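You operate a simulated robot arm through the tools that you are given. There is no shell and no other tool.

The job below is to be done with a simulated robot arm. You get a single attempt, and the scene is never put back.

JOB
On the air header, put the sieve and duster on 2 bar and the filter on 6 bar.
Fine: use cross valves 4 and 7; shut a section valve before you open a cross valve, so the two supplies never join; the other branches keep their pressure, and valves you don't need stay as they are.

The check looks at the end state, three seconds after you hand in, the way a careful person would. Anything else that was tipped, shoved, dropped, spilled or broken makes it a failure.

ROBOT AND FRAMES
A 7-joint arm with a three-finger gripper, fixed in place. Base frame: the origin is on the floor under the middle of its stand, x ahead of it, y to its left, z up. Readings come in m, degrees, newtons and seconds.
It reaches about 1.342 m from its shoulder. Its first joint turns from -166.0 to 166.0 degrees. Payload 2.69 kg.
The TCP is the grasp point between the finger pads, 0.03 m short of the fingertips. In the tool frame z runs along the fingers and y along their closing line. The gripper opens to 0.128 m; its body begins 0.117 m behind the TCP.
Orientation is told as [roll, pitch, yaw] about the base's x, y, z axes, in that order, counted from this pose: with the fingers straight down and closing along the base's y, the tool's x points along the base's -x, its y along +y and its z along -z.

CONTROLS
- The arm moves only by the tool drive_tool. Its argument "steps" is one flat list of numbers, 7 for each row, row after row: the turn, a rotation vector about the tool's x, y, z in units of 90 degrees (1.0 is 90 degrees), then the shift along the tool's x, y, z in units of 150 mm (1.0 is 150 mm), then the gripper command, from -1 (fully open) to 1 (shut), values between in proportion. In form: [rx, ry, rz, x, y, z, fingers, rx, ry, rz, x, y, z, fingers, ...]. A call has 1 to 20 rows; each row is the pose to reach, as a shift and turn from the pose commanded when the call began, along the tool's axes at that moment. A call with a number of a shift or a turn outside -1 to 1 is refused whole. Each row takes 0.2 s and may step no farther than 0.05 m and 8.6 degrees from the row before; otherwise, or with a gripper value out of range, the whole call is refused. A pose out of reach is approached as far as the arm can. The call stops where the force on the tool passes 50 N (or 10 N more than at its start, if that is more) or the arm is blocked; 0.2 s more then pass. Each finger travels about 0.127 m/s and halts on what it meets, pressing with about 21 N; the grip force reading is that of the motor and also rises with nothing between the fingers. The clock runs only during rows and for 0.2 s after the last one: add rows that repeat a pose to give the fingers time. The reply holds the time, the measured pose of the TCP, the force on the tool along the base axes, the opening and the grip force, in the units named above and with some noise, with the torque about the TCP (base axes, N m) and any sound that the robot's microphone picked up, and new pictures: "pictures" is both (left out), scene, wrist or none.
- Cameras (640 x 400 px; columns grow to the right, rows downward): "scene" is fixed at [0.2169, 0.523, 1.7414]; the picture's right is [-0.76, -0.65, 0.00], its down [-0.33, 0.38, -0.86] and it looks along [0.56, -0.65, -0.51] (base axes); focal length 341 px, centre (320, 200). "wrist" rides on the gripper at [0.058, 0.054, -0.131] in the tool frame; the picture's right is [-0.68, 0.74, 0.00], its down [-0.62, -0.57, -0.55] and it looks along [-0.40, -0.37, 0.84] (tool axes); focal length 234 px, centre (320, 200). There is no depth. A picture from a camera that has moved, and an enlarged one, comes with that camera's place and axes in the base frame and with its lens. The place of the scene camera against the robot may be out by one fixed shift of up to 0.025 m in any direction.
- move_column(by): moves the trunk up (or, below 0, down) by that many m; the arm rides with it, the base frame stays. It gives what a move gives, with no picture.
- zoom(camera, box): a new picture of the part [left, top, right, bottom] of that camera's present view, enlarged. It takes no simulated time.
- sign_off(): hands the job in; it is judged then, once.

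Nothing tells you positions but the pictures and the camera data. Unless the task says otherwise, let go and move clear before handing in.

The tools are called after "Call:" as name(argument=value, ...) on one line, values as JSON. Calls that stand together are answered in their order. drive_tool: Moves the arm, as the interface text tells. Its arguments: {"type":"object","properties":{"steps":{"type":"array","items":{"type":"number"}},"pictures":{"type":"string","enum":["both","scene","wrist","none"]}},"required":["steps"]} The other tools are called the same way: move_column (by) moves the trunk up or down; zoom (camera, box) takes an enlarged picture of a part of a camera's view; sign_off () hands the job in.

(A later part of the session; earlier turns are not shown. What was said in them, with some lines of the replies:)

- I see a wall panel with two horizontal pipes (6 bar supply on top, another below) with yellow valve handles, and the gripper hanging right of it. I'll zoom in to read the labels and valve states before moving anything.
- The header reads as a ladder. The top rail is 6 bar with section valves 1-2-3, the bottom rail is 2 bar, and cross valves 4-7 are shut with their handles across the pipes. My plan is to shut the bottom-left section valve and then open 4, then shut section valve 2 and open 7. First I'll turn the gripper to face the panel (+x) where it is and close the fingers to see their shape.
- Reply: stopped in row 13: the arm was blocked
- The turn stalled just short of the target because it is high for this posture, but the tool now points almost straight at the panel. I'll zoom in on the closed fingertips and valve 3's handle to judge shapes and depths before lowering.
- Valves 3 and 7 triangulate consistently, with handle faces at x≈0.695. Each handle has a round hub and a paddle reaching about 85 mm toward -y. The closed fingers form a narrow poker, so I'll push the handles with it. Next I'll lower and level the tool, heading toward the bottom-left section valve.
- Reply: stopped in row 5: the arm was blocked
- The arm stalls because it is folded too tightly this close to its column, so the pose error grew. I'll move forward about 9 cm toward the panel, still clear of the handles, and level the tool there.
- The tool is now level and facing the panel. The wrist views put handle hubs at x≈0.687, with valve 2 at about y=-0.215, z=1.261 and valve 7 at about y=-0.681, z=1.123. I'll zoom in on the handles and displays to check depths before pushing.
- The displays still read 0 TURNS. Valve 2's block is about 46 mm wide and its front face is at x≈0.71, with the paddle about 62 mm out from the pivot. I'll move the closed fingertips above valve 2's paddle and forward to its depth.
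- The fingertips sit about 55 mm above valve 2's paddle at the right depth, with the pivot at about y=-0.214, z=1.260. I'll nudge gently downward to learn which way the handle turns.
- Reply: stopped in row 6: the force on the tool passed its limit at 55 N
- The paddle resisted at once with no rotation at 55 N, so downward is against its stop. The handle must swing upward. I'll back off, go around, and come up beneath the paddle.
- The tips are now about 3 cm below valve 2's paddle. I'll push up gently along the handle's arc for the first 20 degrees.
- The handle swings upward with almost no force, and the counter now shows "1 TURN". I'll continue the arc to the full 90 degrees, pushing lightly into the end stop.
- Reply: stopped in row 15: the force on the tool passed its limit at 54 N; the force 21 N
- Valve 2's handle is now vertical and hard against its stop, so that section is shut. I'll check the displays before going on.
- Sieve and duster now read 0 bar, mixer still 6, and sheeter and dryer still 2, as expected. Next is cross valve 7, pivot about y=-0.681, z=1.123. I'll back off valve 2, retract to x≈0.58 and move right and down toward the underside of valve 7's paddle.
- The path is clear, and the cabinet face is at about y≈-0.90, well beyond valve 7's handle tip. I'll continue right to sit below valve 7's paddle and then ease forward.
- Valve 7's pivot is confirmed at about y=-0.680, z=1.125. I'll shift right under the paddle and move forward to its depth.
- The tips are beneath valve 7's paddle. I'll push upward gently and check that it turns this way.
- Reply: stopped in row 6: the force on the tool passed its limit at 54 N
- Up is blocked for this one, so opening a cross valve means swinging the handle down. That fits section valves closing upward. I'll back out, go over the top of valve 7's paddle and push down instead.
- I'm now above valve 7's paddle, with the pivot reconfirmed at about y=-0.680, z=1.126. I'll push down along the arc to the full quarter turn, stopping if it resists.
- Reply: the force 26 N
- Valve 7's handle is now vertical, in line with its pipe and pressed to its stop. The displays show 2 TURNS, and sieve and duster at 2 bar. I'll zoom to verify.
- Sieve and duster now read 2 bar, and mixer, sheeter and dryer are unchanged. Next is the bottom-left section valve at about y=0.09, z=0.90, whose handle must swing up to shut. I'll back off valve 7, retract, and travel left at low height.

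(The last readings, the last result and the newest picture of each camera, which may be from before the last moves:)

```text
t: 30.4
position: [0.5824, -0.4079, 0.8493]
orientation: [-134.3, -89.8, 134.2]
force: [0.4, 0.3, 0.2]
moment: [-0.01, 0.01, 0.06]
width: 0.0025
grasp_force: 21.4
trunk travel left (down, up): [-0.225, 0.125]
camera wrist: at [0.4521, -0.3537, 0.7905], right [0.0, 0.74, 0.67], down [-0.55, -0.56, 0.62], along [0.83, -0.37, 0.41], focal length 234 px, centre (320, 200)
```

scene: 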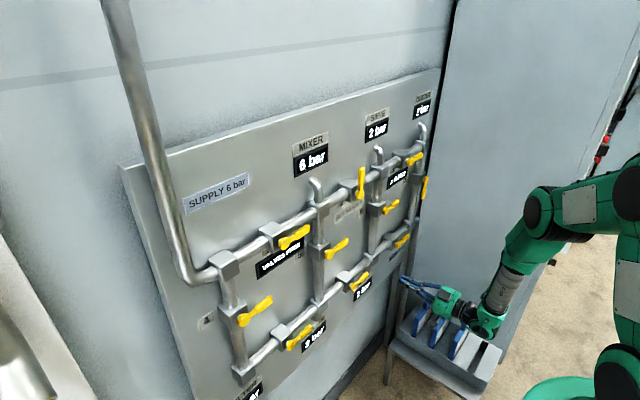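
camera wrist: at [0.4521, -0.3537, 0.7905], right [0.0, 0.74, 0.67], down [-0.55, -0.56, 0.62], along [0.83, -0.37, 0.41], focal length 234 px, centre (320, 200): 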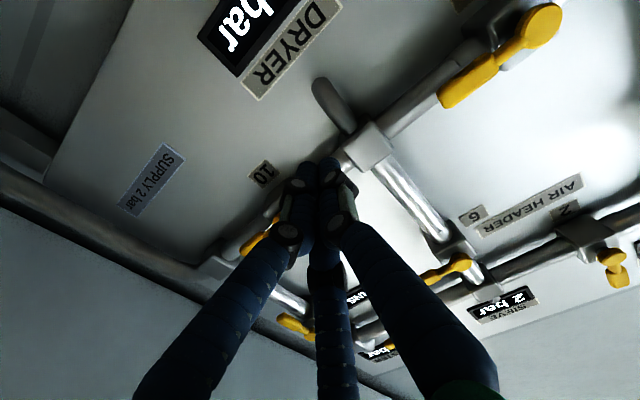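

The tool holds a clean posture at low height. Valve 9's pivot checks at y≈-0.212, z≈0.900, which puts the bottom-left section valve at about y=0.09, z=0.90. I'll continue left.

Call:
drive_tool(steps=[0, 0, 0, 0, 0.25, 0, 1, 0, 0, 0, 0, 0.5, 0, 1, 0, 0, 0, 0, 0.75, 0, 1, 0, 0, 0, 0, 1.0, 0, 1], pictures="none")

Call:
drive_tool(steps=[0, 0, 0, 0, 0.25, 0, 1, 0, 0, 0, 0, 0.5, 0, 1, 0, 0, 0, 0, 0.75, 0, 1, 0, 0, 0, 0, 1.0, 0, 1], pictures="both")

```text
t: 31.4
position: [0.6161, -0.2948, 0.862]
orientation: [86.5, -87.0, -85.4]
force: [-0.1, -0.3, 0.4]
moment: [0.0, 0.09, 0.01]
width: 0.0021
grasp_force: 20.8
out of reach, approached as far as the arm can: row 2, 3, 4
trunk travel left (down, up): [-0.225, 0.125]
```

```text
t: 32.4
position: [0.6442, -0.1581, 0.8813]
orientation: [85.0, -83.0, -83.2]
force: [-0.3, -0.8, 0.2]
moment: [0.0, 0.03, 0.02]
width: 0.0022
grasp_force: 20.8
out of reach, approached as far as the arm can: row 1, 2, 3, 4
trunk travel left (down, up): [-0.225, 0.125]
camera wrist: at [0.5101, -0.1021, 0.8313], right [-0.01, 0.65, 0.76], down [-0.52, -0.65, 0.55], along [0.85, -0.39, 0.35], focal length 234 px, centre (320, 200)
```

scene: 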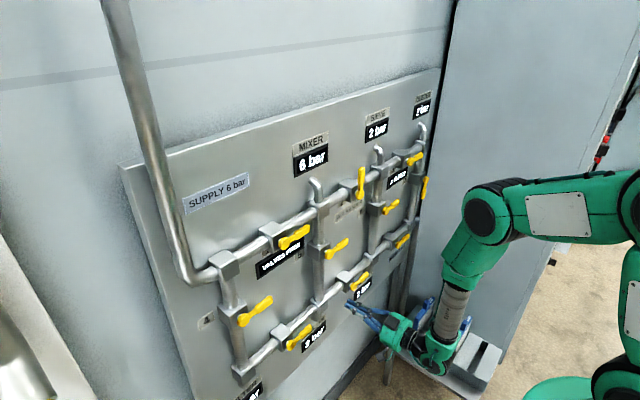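
wrist: 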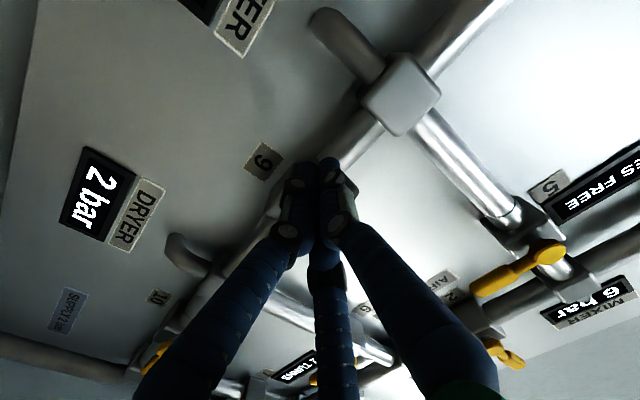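

The arm hit its folding limit at this low height and stopped short, with no contact forces. I'll look closely at the arm's posture and confirm valve 9 wasn't touched before choosing a trunk height.

Call:
zoom(camera="scene", box=[330, 160, 640, 400])

Call:
zoom(camera="scene", box=[240, 200, 440, 325])

```text
1.67 times, centred on (485, 280) of scene
camera zoom: at [0.2169, 0.523, 1.7414], right [-0.76, -0.65, 0.0], down [-0.33, 0.38, -0.86], along [0.56, -0.65, -0.51], focal length 568 px, centre (45, 67)
```

zoom: 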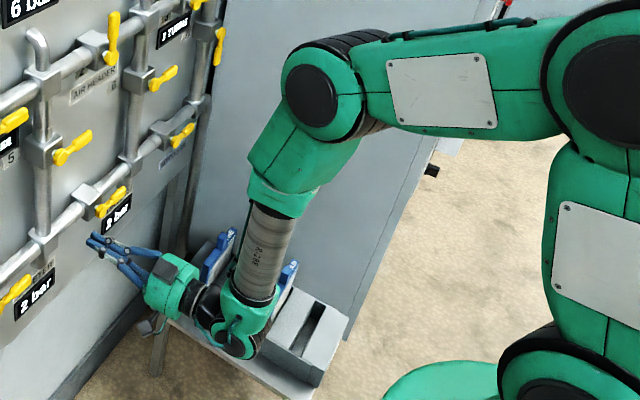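

```text
3.20 times, centred on (340, 262) of scene
camera zoom: at [0.2169, 0.523, 1.7414], right [-0.76, -0.65, 0.0], down [-0.33, 0.38, -0.86], along [0.56, -0.65, -0.51], focal length 1090 px, centre (256, 0)
```

zoom: 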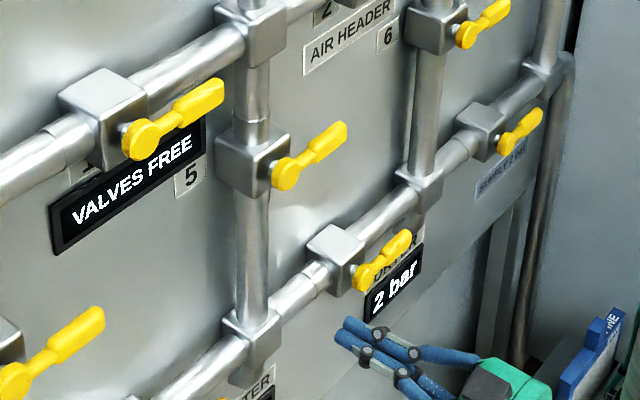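

Valve 9's handle is still level and untouched. The arm can't keep the tool dead level this close to its own centreline, so I'll pitch the fingers about 35° downward to move the wrist up and back into easy reach. The paddle can still be hooked from that angle.

Call:
drive_tool(steps=[0, 0.08, 0, 0, 0, 0, 1, 0, 0.16, 0, 0, 0, 0, 1, 0, 0.24, 0, 0, 0, 0, 1, 0, 0.32, 0, 0, 0, 0, 1, 0, 0.39, 0, 0, 0, 0, 1, 0, 0.39, 0, 0, 0, 0, 1], pictures="both")

```text
t: 33.8
position: [0.6418, -0.1569, 0.88]
orientation: [12.0, -53.6, -8.0]
force: [-0.5, 0.4, 0.6]
moment: [0.02, 0.05, 0.0]
width: 0.0024
grasp_force: 21.1
trunk travel left (down, up): [-0.225, 0.125]
camera wrist: at [0.5008, -0.1121, 0.9172], right [0.38, 0.67, 0.64], down [-0.06, -0.67, 0.74], along [0.92, -0.32, -0.21], focal length 234 px, centre (320, 200)
```

scene: 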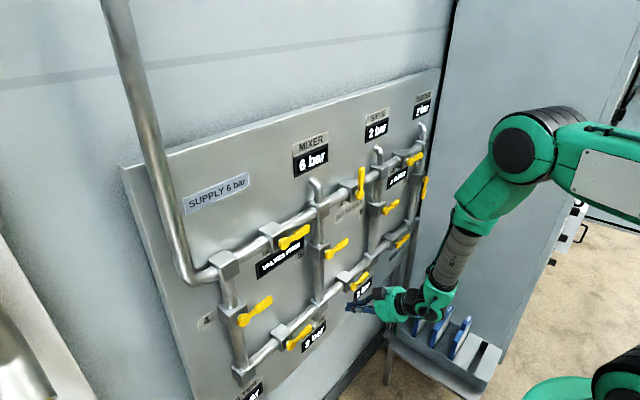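
wrist: 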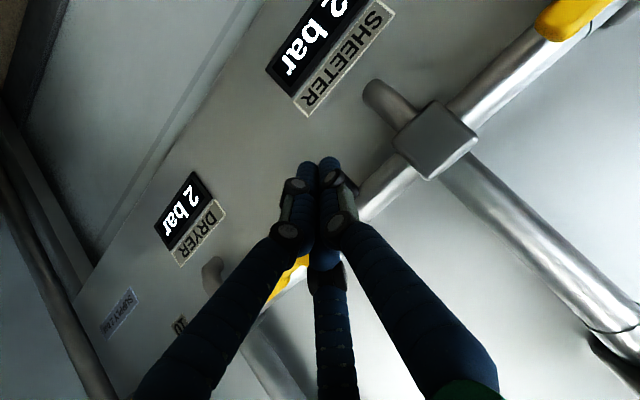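

The pitched posture is tracked without error. I'll square up the remaining roll, back off slightly, and move left and down toward the bottom-left section valve.

Call:
drive_tool(steps=[0.03, -0.005, -0.027, 0.165, 0.008, -0.226, 1, 0.0609, -0.0097, -0.0531, 0.278, 0.274, -0.134, 1, 0.0609, -0.0097, -0.0531, 0.391, 0.541, -0.043, 1, 0.0609, -0.0097, -0.0531, 0.503, 0.807, 0.048, 1, 0.0609, -0.0097, -0.0531, 0.503, 0.807, 0.048, 1], pictures="both")

```text
t: 35.0
position: [0.6119, -0.0515, 0.844]
orientation: [6.9, -54.0, -4.7]
force: [-0.2, -0.1, -0.1]
moment: [0.05, 0.0, 0.04]
width: 0.0022
grasp_force: 21.2
out of reach, approached as far as the arm can: row 2, 3, 4, 5
trunk travel left (down, up): [-0.225, 0.125]
camera wrist: at [0.4705, -0.0027, 0.8776], right [0.39, 0.7, 0.6], down [-0.07, -0.62, 0.78], along [0.92, -0.34, -0.19], focal length 234 px, centre (320, 200)
```

scene: 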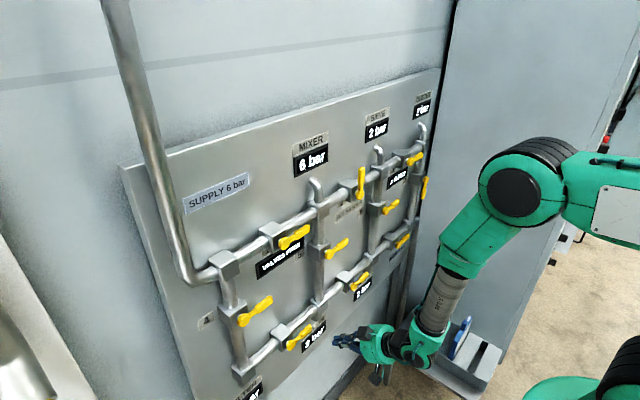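
wrist: 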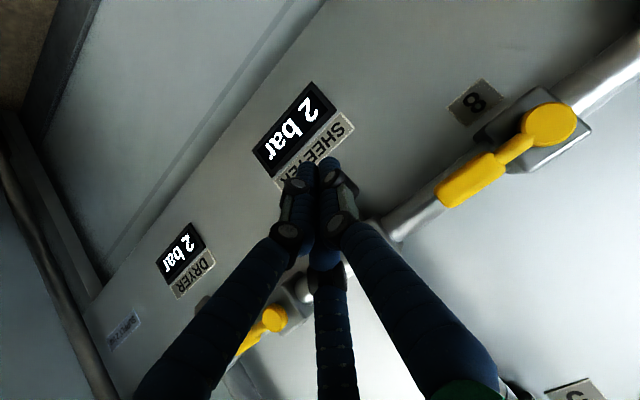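

Label 8 confirms this is the right valve. The leftover error is always a roll about the tool axis, so a wrist-roll joint is at its limit. The finger bundle is nearly symmetric, so I'll roll the tool 90° the other way in place to free that joint.

Call:
drive_tool(steps=[0, 0, 0.09, 0, 0, -0.05, 1, 0, 0, 0.18, 0, 0, -0.05, 1, 0, 0, 0.27, 0, 0, -0.05, 1, 0, 0, 0.36, 0, 0, -0.05, 1, 0, 0, 0.45, 0, 0, -0.05, 1, 0, 0, 0.54, 0, 0, -0.05, 1, 0, 0, 0.63, 0, 0, -0.05, 1, 0, 0, 0.72, 0, 0, -0.05, 1, 0, 0, 0.81, 0, 0, -0.05, 1, 0, 0, 0.9, 0, 0, -0.05, 1, 0, 0, 0.9, 0, 0, -0.05, 1], pictures="both")

```text
t: 37.4
position: [0.6045, -0.0532, 0.8479]
orientation: [54.1, -3.1, -83.8]
force: [-0.2, 0.9, 0.3]
moment: [0.01, 0.04, -0.01]
width: 0.0023
grasp_force: 20.9
trunk travel left (down, up): [-0.225, 0.125]
camera wrist: at [0.5232, 0.0044, 0.9658], right [0.5, -0.59, 0.63], down [-0.7, -0.7, -0.1], along [0.51, -0.39, -0.77], focal length 234 px, centre (320, 200)
```

scene: 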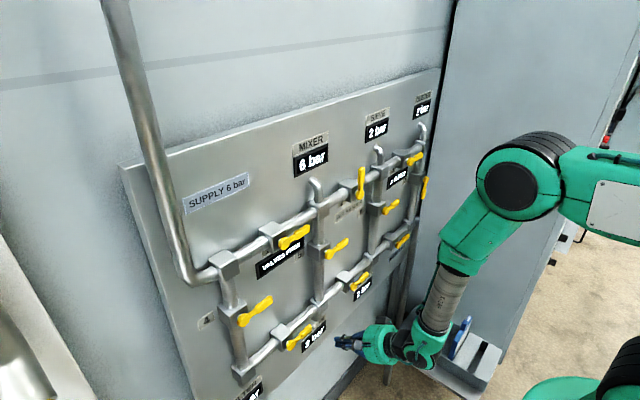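
wrist: 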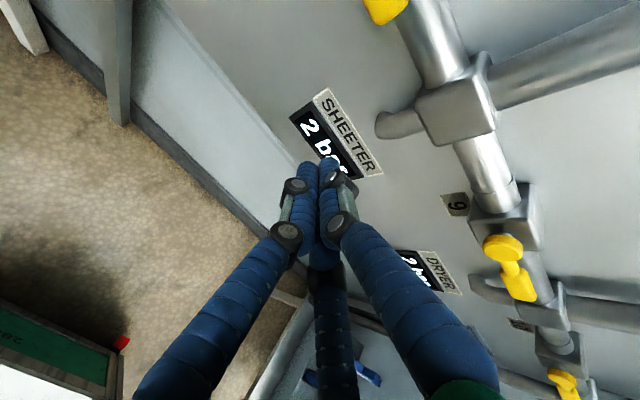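

With the roll freed, the arm reaches without error. Valve 8's pivot triangulates to about y=0.0875, z=0.901. I'll level the tool to a mild 20° down-pitch and slide left to sit below and in front of valve 8's paddle.

Call:
drive_tool(steps=[-0.058, -0.015, 0.021, 0.17, 0.015, 0.012, 1, -0.116, -0.03, 0.042, 0.34, 0.03, 0.024, 1, -0.1746, -0.0449, 0.063, 0.509, 0.044, 0.036, 1, -0.1746, -0.0449, 0.063, 0.509, 0.044, 0.036, 1], pictures="both")

```text
t: 38.4
position: [0.5966, -0.0505, 0.8484]
orientation: [70.1, 1.0, -86.6]
force: [0.0, -0.1, -0.1]
moment: [0.0, 0.05, 0.0]
width: 0.0021
grasp_force: 20.9
out of reach, approached as far as the arm can: row 1, 2, 3, 4
trunk travel left (down, up): [-0.225, 0.125]
camera wrist: at [0.4892, -0.0003, 0.9448], right [0.29, -0.67, 0.68], down [-0.67, -0.65, -0.36], along [0.68, -0.35, -0.64], focal length 234 px, centre (320, 200)
```

scene: 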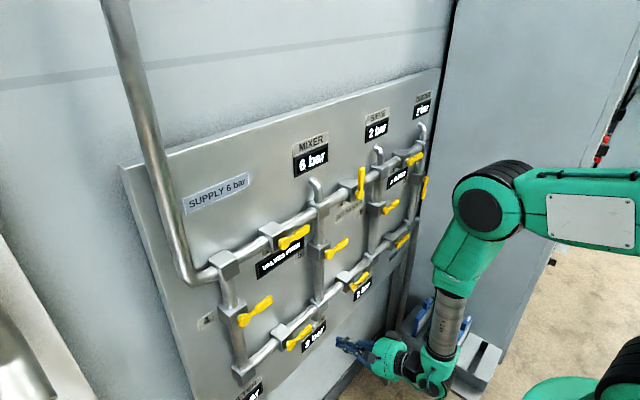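
wrist: 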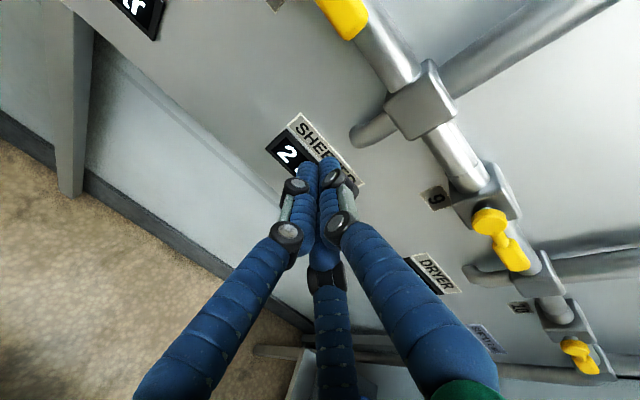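

The stall here looks like the forearm roll reaching its limit when the arm and tool line up. Yawing the tool about 30° to the left keeps the wrist off that limit and still lets the fingertips push the paddle, so I'll apply that and slide left.

Call:
drive_tool(steps=[-0.0264, 0.0707, -0.0218, 0, 0, 0, 1, -0.0528, 0.1414, -0.0435, 0, 0, 0, 1, -0.0791, 0.2121, -0.0653, 0.12, 0, 0.008, 1, -0.1055, 0.2828, -0.087, 0.25, 0, 0.016, 1, -0.1055, 0.2828, -0.087, 0.37, 0, 0.023, 1, -0.1055, 0.2828, -0.087, 0.49, 0, 0.031, 1, -0.1055, 0.2828, -0.087, 0.49, 0, 0.031, 1], pictures="both")

```text
t: 40.0
position: [0.5989, 0.026, 0.847]
orientation: [80.0, 0.1, -60.0]
force: [0.2, 0.1, -1.2]
moment: [-0.01, 0.01, -0.01]
width: 0.002
grasp_force: 20.7
trunk travel left (down, up): [-0.225, 0.125]
camera wrist: at [0.4662, 0.0168, 0.9233], right [0.45, -0.52, 0.72], down [-0.25, -0.85, -0.46], along [0.86, 0.03, -0.51], focal length 234 px, centre (320, 200)
```

scene: 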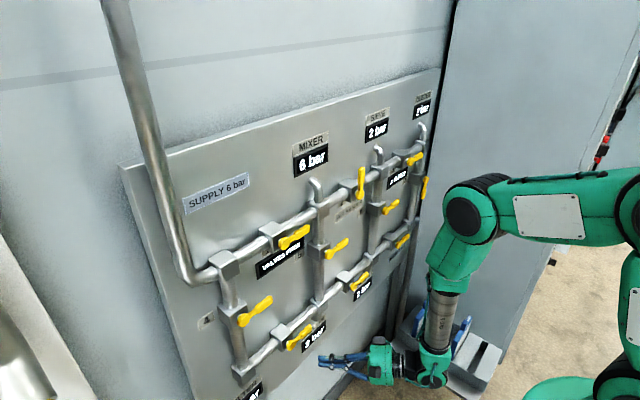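
wrist: 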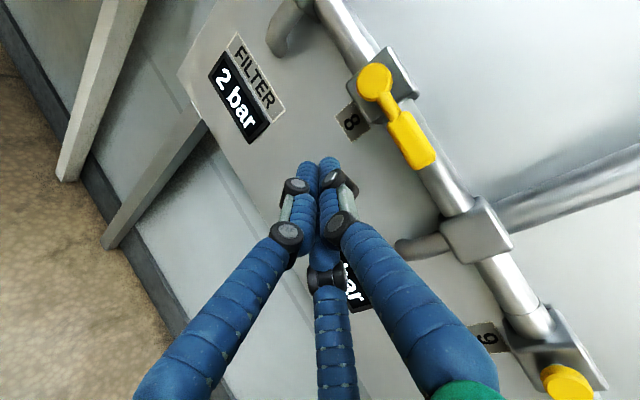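

The tool is exactly where commanded, and the view shows FILTER at 2 bar and valve 8's hub at about y=0.086, z=0.901. I'll ease forward beneath its paddle and push up for the first 20 degrees.

Call:
drive_tool(steps=[0, 0, 0, -0.152, 0.039, 0.22, 1, 0, 0, 0, -0.305, 0.078, 0.441, 1, 0, 0, 0, -0.293, 0.197, 0.4266, 1, 0, 0, 0, -0.293, 0.235, 0.42, 1, 0, 0, 0, -0.293, 0.271, 0.4135, 1, 0, 0, 0, -0.308, 0.307, 0.398, 1, 0, 0, 0, -0.3237, 0.3435, 0.3828, 1, 0, 0, 0, -0.333, 0.382, 0.371, 1, 0, 0, 0, -0.3416, 0.4199, 0.3588, 1], pictures="both")

```text
t: 42.0
position: [0.6814, 0.0126, 0.9016]
orientation: [80.1, 0.1, -60.1]
force: [-1.2, -0.1, -0.2]
moment: [-0.02, 0.01, 0.02]
width: 0.0021
grasp_force: 21.3
trunk travel left (down, up): [-0.225, 0.125]
camera wrist: at [0.5484, 0.0031, 0.9771], right [0.45, -0.52, 0.72], down [-0.25, -0.85, -0.46], along [0.86, 0.03, -0.51], focal length 234 px, centre (320, 200)
```

scene: 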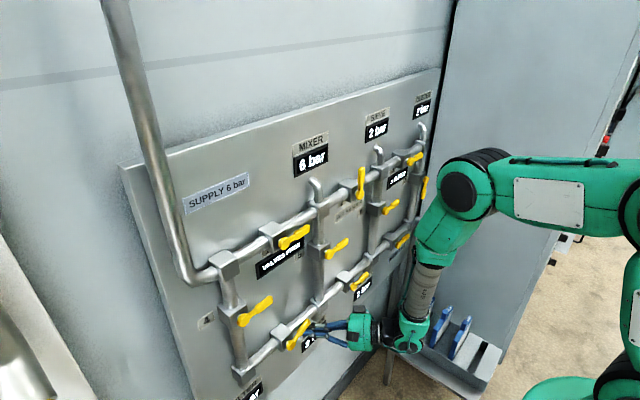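
wrist: 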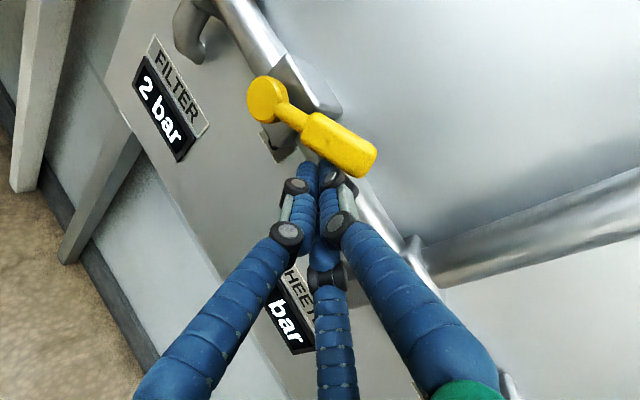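

The paddle is following upward smoothly. I'll continue the arc until the handle meets its stop in the vertical position.

Call:
drive_tool(steps=[0, 0, 0, 0, 0.033, -0.006, 1, 0, 0, 0, 0, 0.066, -0.012, 1, 0, 0, 0, 0.004, 0.105, -0.016, 1, 0, 0, 0, 0.0075, 0.1426, -0.021, 1, 0, 0, 0, 0.017, 0.18, -0.022, 1, 0, 0, 0, 0.027, 0.2168, -0.0224, 1, 0, 0, 0, 0.043, 0.251, -0.019, 1, 0, 0, 0, 0.0589, 0.2857, -0.016, 1, 0, 0, 0, 0.08, 0.316, -0.008, 1, 0, 0, 0, 0.1022, 0.3465, -0.0013, 1, 0, 0, 0, 0.128, 0.373, 0.009, 1, 0, 0, 0, 0.1547, 0.399, 0.0202, 1, 0, 0, 0, 0.174, 0.419, 0.028, 1, 0, 0, 0, 0.1928, 0.4377, 0.0356, 1, 0, 0, 0, 0.2045, 0.4415, 0.042, 1, 0, 0, 0, 0.2159, 0.4453, 0.0479, 1, 0, 0, 0, 0.2275, 0.4465, 0.0545, 1, 0, 0, 0, 0.239, 0.4476, 0.061, 1, 0, 0, 0, 0.25, 0.449, 0.067, 1], pictures="both")

```text
t: 45.8
position: [0.6829, 0.0488, 0.966]
orientation: [80.0, 0.1, -60.6]
force: [2.5, -11.1, -1.1]
moment: [-0.17, 0.11, -0.17]
width: 0.002
grasp_force: 20.6
trunk travel left (down, up): [-0.225, 0.125]
stopped in row 18: the force on the tool passed its limit at 53 N (the readings are from after the stop); the commanded pose is now the measured one
camera wrist: at [0.5494, 0.0405, 1.0412], right [0.44, -0.53, 0.72], down [-0.25, -0.85, -0.46], along [0.86, 0.02, -0.51], focal length 234 px, centre (320, 200)
```

scene: 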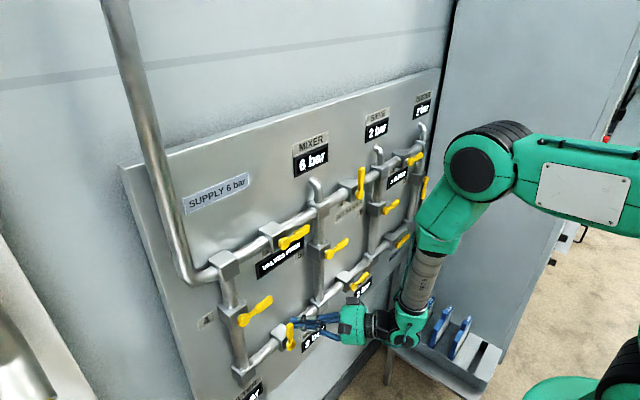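
wrist: 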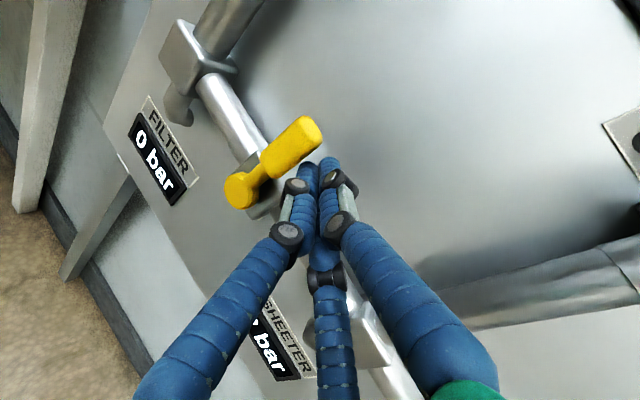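

FILTER now shows 0 bar and valve 8's handle stands vertical at its stop, so that section is shut. I'll zoom in to confirm the handle angle and the other displays.

Call:
zoom(camera="scene", box=[200, 220, 400, 345])

Call:
zoom(camera="wrist", box=[100, 60, 420, 260])

Call:
zoom(camera="scene", box=[280, 80, 440, 180])

```text
3.20 times, centred on (300, 282) of scene
camera zoom: at [0.2169, 0.523, 1.7414], right [-0.76, -0.65, 0.0], down [-0.33, 0.38, -0.86], along [0.56, -0.65, -0.51], focal length 1090 px, centre (384, -64)
```

zoom: 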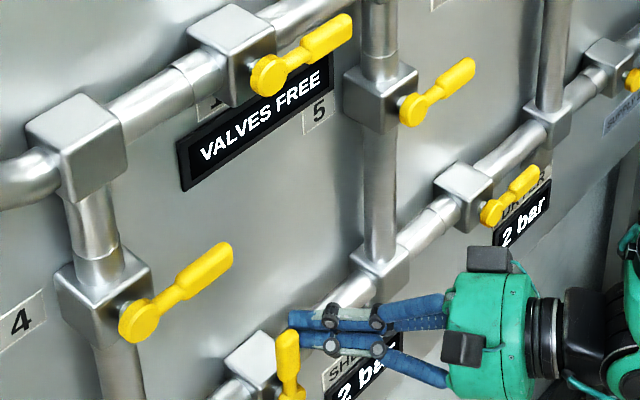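

```text
2.00 times, centred on (260, 160) of wrist
camera zoom: at [0.5494, 0.0405, 1.0412], right [0.44, -0.53, 0.72], down [-0.25, -0.85, -0.46], along [0.86, 0.02, -0.51], focal length 468 px, centre (440, 280)
```

zoom: 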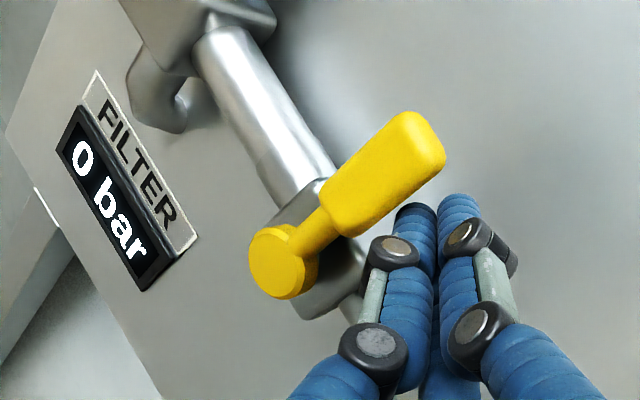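

```text
4.00 times, centred on (360, 130) of scene
camera zoom: at [0.2169, 0.523, 1.7414], right [-0.76, -0.65, 0.0], down [-0.33, 0.38, -0.86], along [0.56, -0.65, -0.51], focal length 1362 px, centre (160, 480)
```

zoom: 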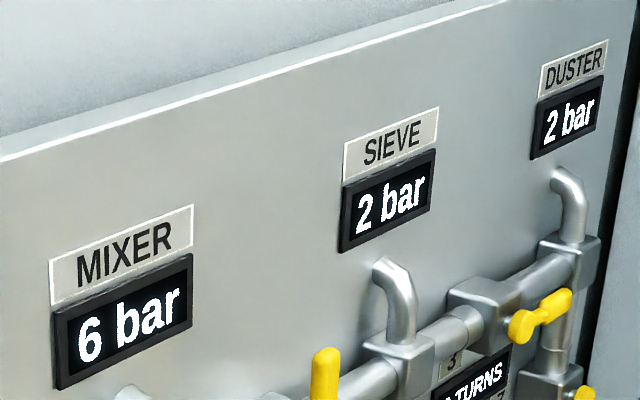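

Valve 8 is vertical within a couple of degrees, mixer and sheeter/dryer are unchanged, and the filter is isolated at 0 bar. Last is cross valve 4 at about y=0.23, z=1.125, which opens downward. I'll retreat along the fingers and rise to the front of its paddle.

Call:
drive_tool(steps=[0, 0, 0, 0, 0, -0.3, 1, 0, 0, 0, 0, 0, -0.62, 1, 0, 0, 0, 0.115, 0.274, -0.6, 1, 0, 0, 0, 0.231, 0.549, -0.581, 1, 0, 0, 0, 0.346, 0.823, -0.562, 1, 0, 0, 0, 0.346, 0.823, -0.562, 1], pictures="both")

```text
t: 47.2
position: [0.6011, 0.0647, 1.1014]
orientation: [80.1, 0.0, -60.4]
force: [0.6, 0.0, 0.3]
moment: [-0.01, -0.01, -0.01]
width: 0.0024
grasp_force: 21.3
trunk travel left (down, up): [-0.225, 0.125]
camera wrist: at [0.4689, 0.0572, 1.1777], right [0.44, -0.53, 0.72], down [-0.25, -0.85, -0.46], along [0.86, 0.02, -0.51], focal length 234 px, centre (320, 200)
```

scene: 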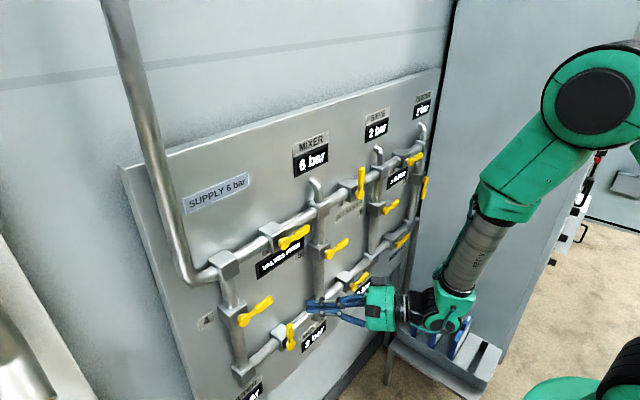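
wrist: 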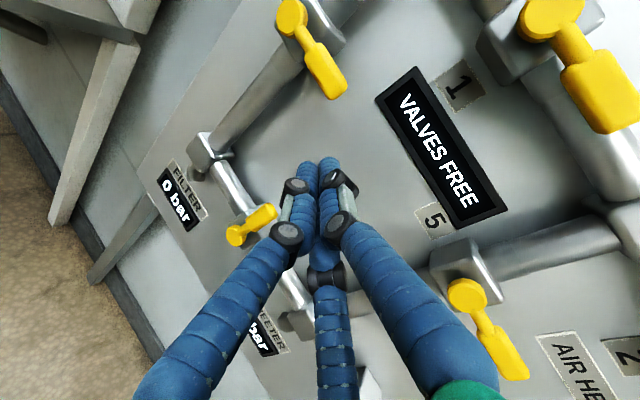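

The path is clear, and valve 4's hub appears at about y≈0.22, z≈1.125. I'll move up and left to the front of its paddle, slightly above it, and re-measure.

Call:
drive_tool(steps=[0, 0, 0, 0.177, 0.195, 0.069, 1, 0, 0, 0, 0.354, 0.39, 0.139, 1, 0, 0, 0, 0.531, 0.585, 0.208, 1, 0, 0, 0, 0.531, 0.585, 0.208, 1], pictures="both")

```text
t: 48.2
position: [0.6037, 0.1562, 1.1843]
orientation: [80.0, 0.1, -60.5]
force: [-0.8, 0.0, 1.1]
moment: [0.01, 0.01, 0.01]
width: 0.0022
grasp_force: 20.7
trunk travel left (down, up): [-0.225, 0.125]
camera wrist: at [0.4706, 0.1483, 1.2598], right [0.45, -0.53, 0.72], down [-0.25, -0.85, -0.46], along [0.86, 0.02, -0.51], focal length 234 px, centre (320, 200)
```

scene: 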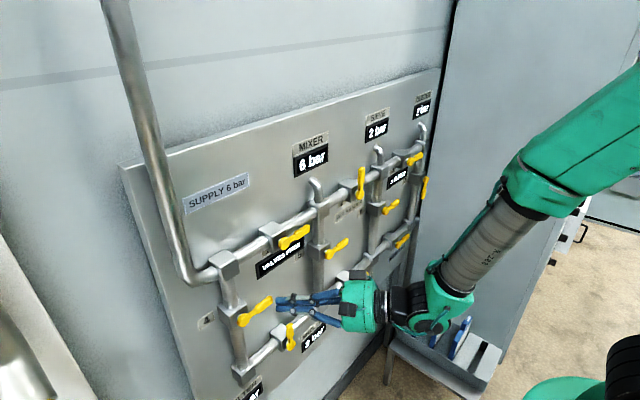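
wrist: 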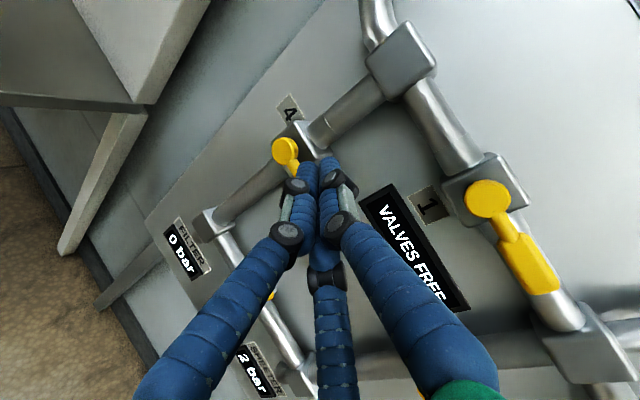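

Valve 4's hub is at about y=0.2195, z=1.126, and valve 8 is shut, so it's safe to open valve 4. I'll move in above its paddle and push down for the first 20 degrees.

Call:
drive_tool(steps=[0, 0, 0, -0.132, 0.038, 0.215, 1, 0, 0, 0, -0.265, 0.0755, 0.4294, 1, 0, 0, 0, -0.261, -0.0423, 0.4526, 1, 0, 0, 0, -0.26, -0.082, 0.46, 1, 0, 0, 0, -0.259, -0.1209, 0.4675, 1, 0, 0, 0, -0.274, -0.16, 0.465, 1, 0, 0, 0, -0.2896, -0.1995, 0.4634, 1, 0, 0, 0, -0.2985, -0.24, 0.465, 1, 0, 0, 0, -0.3075, -0.2808, 0.4674, 1], pictures="both")

```text
t: 50.2
position: [0.6783, 0.1484, 1.1291]
orientation: [80.0, 0.1, -60.5]
force: [-0.5, -0.6, 0.6]
moment: [-0.02, 0.02, 0.0]
width: 0.0025
grasp_force: 20.9
trunk travel left (down, up): [-0.225, 0.125]
camera wrist: at [0.546, 0.1391, 1.205], right [0.45, -0.53, 0.72], down [-0.25, -0.85, -0.46], along [0.86, 0.02, -0.51], focal length 234 px, centre (320, 200)
```

scene: 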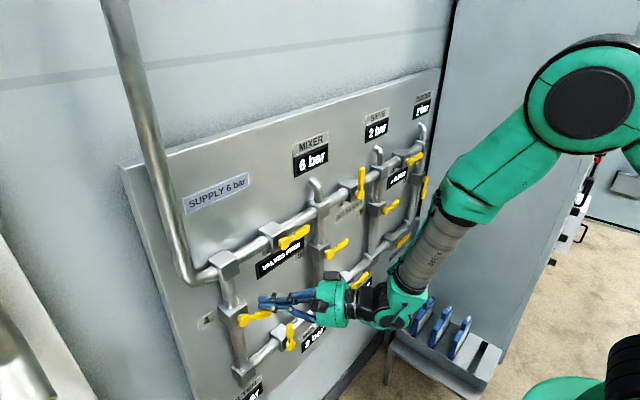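
wrist: 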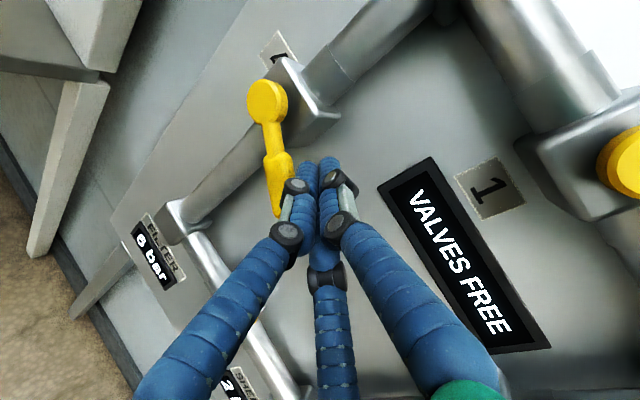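

Valve 4's paddle is swinging down freely. I'll continue the arc until it reaches its vertical stop.

Call:
drive_tool(steps=[0, 0, 0, -0.003, -0.04, 0.005, 1, 0, 0, 0, -0.0058, -0.0807, 0.0108, 1, 0, 0, 0, -0.002, -0.12, 0.02, 1, 0, 0, 0, 0.0017, -0.1581, 0.0288, 1, 0, 0, 0, 0.0115, -0.194, 0.041, 1, 0, 0, 0, 0.0213, -0.2303, 0.0531, 1, 0, 0, 0, 0.037, -0.263, 0.068, 1, 0, 0, 0, 0.0531, -0.2954, 0.0832, 1, 0, 0, 0, 0.075, -0.323, 0.101, 1, 0, 0, 0, 0.0964, -0.3508, 0.1184, 1, 0, 0, 0, 0.1225, -0.373, 0.138, 1, 0, 0, 0, 0.1489, -0.3954, 0.1571, 1, 0, 0, 0, 0.168, -0.413, 0.171, 1, 0, 0, 0, 0.187, -0.4304, 0.1855, 1, 0, 0, 0, 0.1985, -0.431, 0.192, 1, 0, 0, 0, 0.2101, -0.4314, 0.1992, 1, 0, 0, 0, 0.2215, -0.432, 0.206, 1, 0, 0, 0, 0.2332, -0.4322, 0.213, 1, 0, 0, 0, 0.245, -0.431, 0.2195, 1], pictures="both")

```text
t: 54.1
position: [0.6817, 0.1846, 1.0594]
orientation: [80.1, 0.1, -61.0]
force: [4.2, -12.6, -0.7]
moment: [-0.2, 0.14, -0.24]
width: 0.0024
grasp_force: 21.4
trunk travel left (down, up): [-0.225, 0.125]
stopped in row 19: the force on the tool passed its limit at 54 N (the readings are from after the stop); the commanded pose is now the measured one
camera wrist: at [0.5488, 0.1762, 1.136], right [0.44, -0.53, 0.72], down [-0.26, -0.85, -0.46], along [0.86, 0.02, -0.51], focal length 234 px, centre (320, 200)
```

scene: 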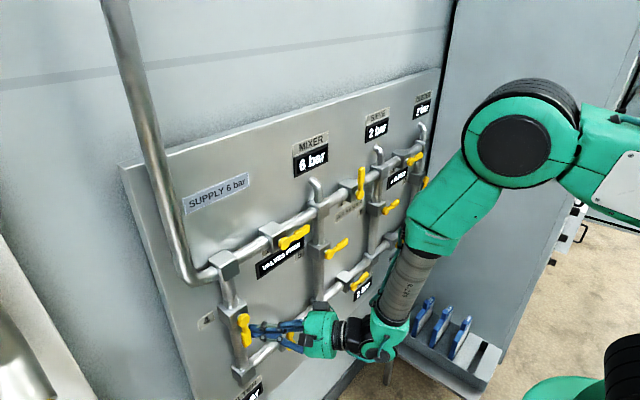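
wrist: 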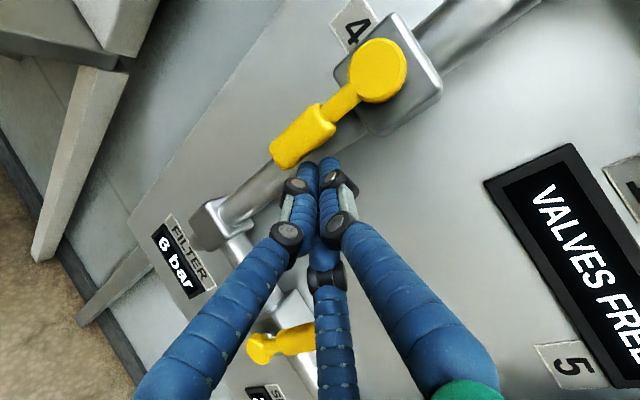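

FILTER now reads 6 bar and valve 4 is vertical at its stop. I'll retreat straight back along the fingers to clear the panel and check every display and handle.

Call:
drive_tool(steps=[0, 0, 0, -0.05, 0, -0.15, 1, 0, 0, 0, -0.08, 0, -0.45, 1, 0, 0, 0, -0.1, 0, -0.75, 1, 0, 0, 0, -0.1, 0, -0.75, 1], pictures="both")

```text
t: 55.1
position: [0.5905, 0.1191, 1.0799]
orientation: [80.1, 0.2, -60.8]
force: [0.2, 0.6, -0.1]
moment: [-0.05, 0.04, 0.0]
width: 0.0021
grasp_force: 21.0
trunk travel left (down, up): [-0.225, 0.125]
camera wrist: at [0.4578, 0.111, 1.1562], right [0.44, -0.53, 0.72], down [-0.26, -0.85, -0.46], along [0.86, 0.02, -0.51], focal length 234 px, centre (320, 200)
```

scene: 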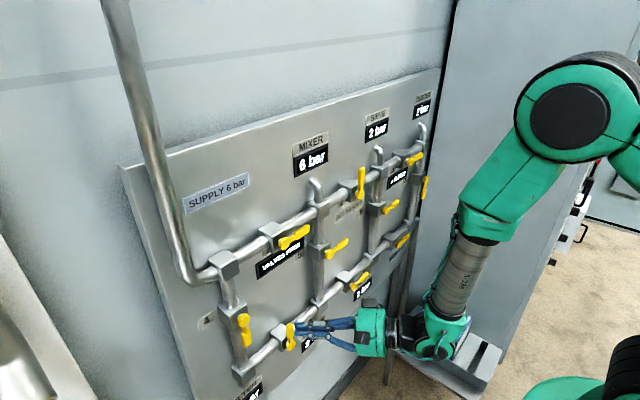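
wrist: 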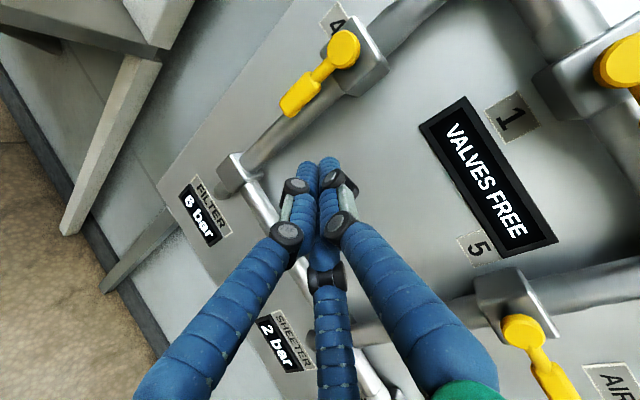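

Call:
zoom(camera="scene", box=[280, 80, 440, 180])

Call:
zoom(camera="scene", box=[200, 220, 400, 345])

Call:
zoom(camera="scene", box=[320, 130, 460, 290])

Call:
zoom(camera="wrist", box=[160, 160, 340, 390])

```text
4.00 times, centred on (360, 130) of scene
camera zoom: at [0.2169, 0.523, 1.7414], right [-0.76, -0.65, 0.0], down [-0.33, 0.38, -0.86], along [0.56, -0.65, -0.51], focal length 1362 px, centre (160, 480)
```

zoom: 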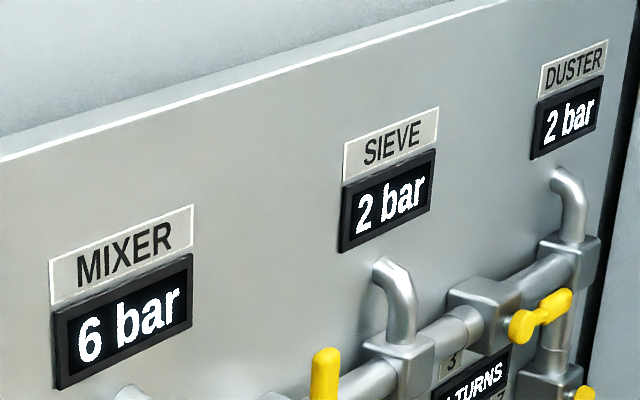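

```text
3.20 times, centred on (300, 282) of scene
camera zoom: at [0.2169, 0.523, 1.7414], right [-0.76, -0.65, 0.0], down [-0.33, 0.38, -0.86], along [0.56, -0.65, -0.51], focal length 1090 px, centre (384, -64)
```

zoom: 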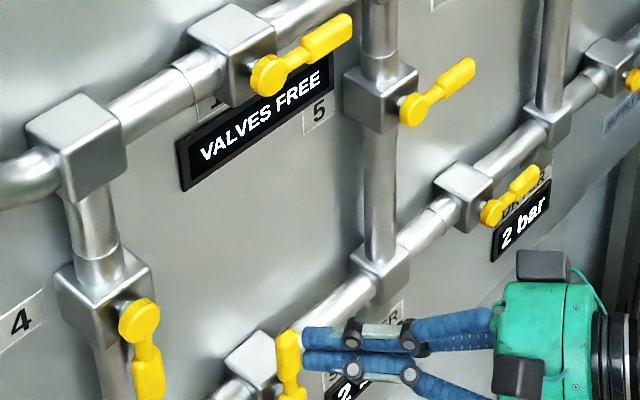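

```text
2.50 times, centred on (390, 210) of scene
camera zoom: at [0.2169, 0.523, 1.7414], right [-0.76, -0.65, 0.0], down [-0.33, 0.38, -0.86], along [0.56, -0.65, -0.51], focal length 852 px, centre (145, 175)
```

zoom: 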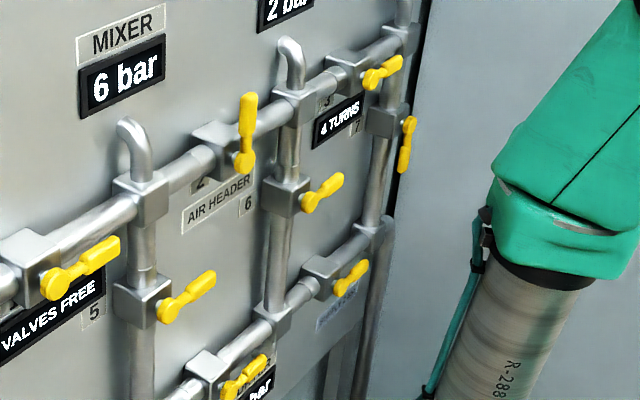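

```text
1.74 times, centred on (250, 275) of wrist
camera zoom: at [0.4578, 0.111, 1.1562], right [0.44, -0.53, 0.72], down [-0.26, -0.85, -0.46], along [0.86, 0.02, -0.51], focal length 407 px, centre (442, 70)
```

zoom: 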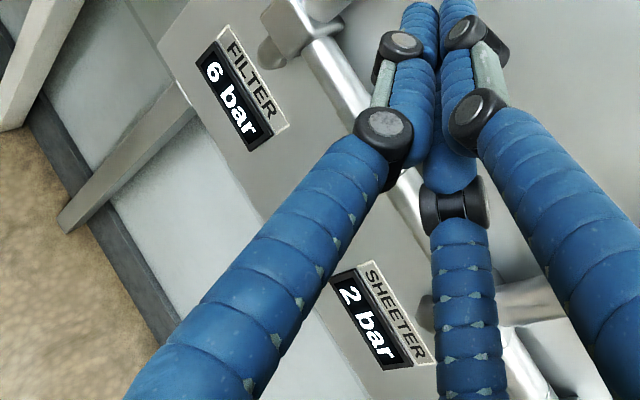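

All four moves are done. The panel shows 4 TURNS: mixer 6, sieve 2, duster 2, filter 6, sheeter 2 and dryer 2 bar. Valves 2 and 8 are shut, 4 and 7 are open, and the handles I didn't need are still horizontal. The gripper is clear of the panel with nothing in hand, so I'm handing in.

Call:
sign_off()

```text
The job is handed in.
```

The air header is set as you asked, and I've handed the job in. The sieve and duster read 2 bar and the filter reads 6 bar.

| Branch | Display reading |
|---|---|
| Sieve | 2 bar |
| Duster | 2 bar |
| Filter | 6 bar |
| Mixer | 6 bar (unchanged) |
| Sheeter | 2 bar (unchanged) |
| Dryer | 2 bar (unchanged) |

- **Order:** I shut section valve 2 before opening cross valve 7, then shut section valve 8 before opening cross valve 4. The two supplies never joined. Each branch I switched read 0 bar briefly between its two steps.
- **Valves left alone:** Valves 1, 3, 5, 6, 9 and 10 are still where they were. The panel counter shows 4 turns.
- **Stops pressed:** I first pushed valves 2 and 7 the wrong way, against their end stops, at just over 50 N. Neither handle moved. I also pressed each handle into its end stop to finish its turn, up to about 54 N.

The gripper is back about 6 cm clear of the handles with nothing in it.
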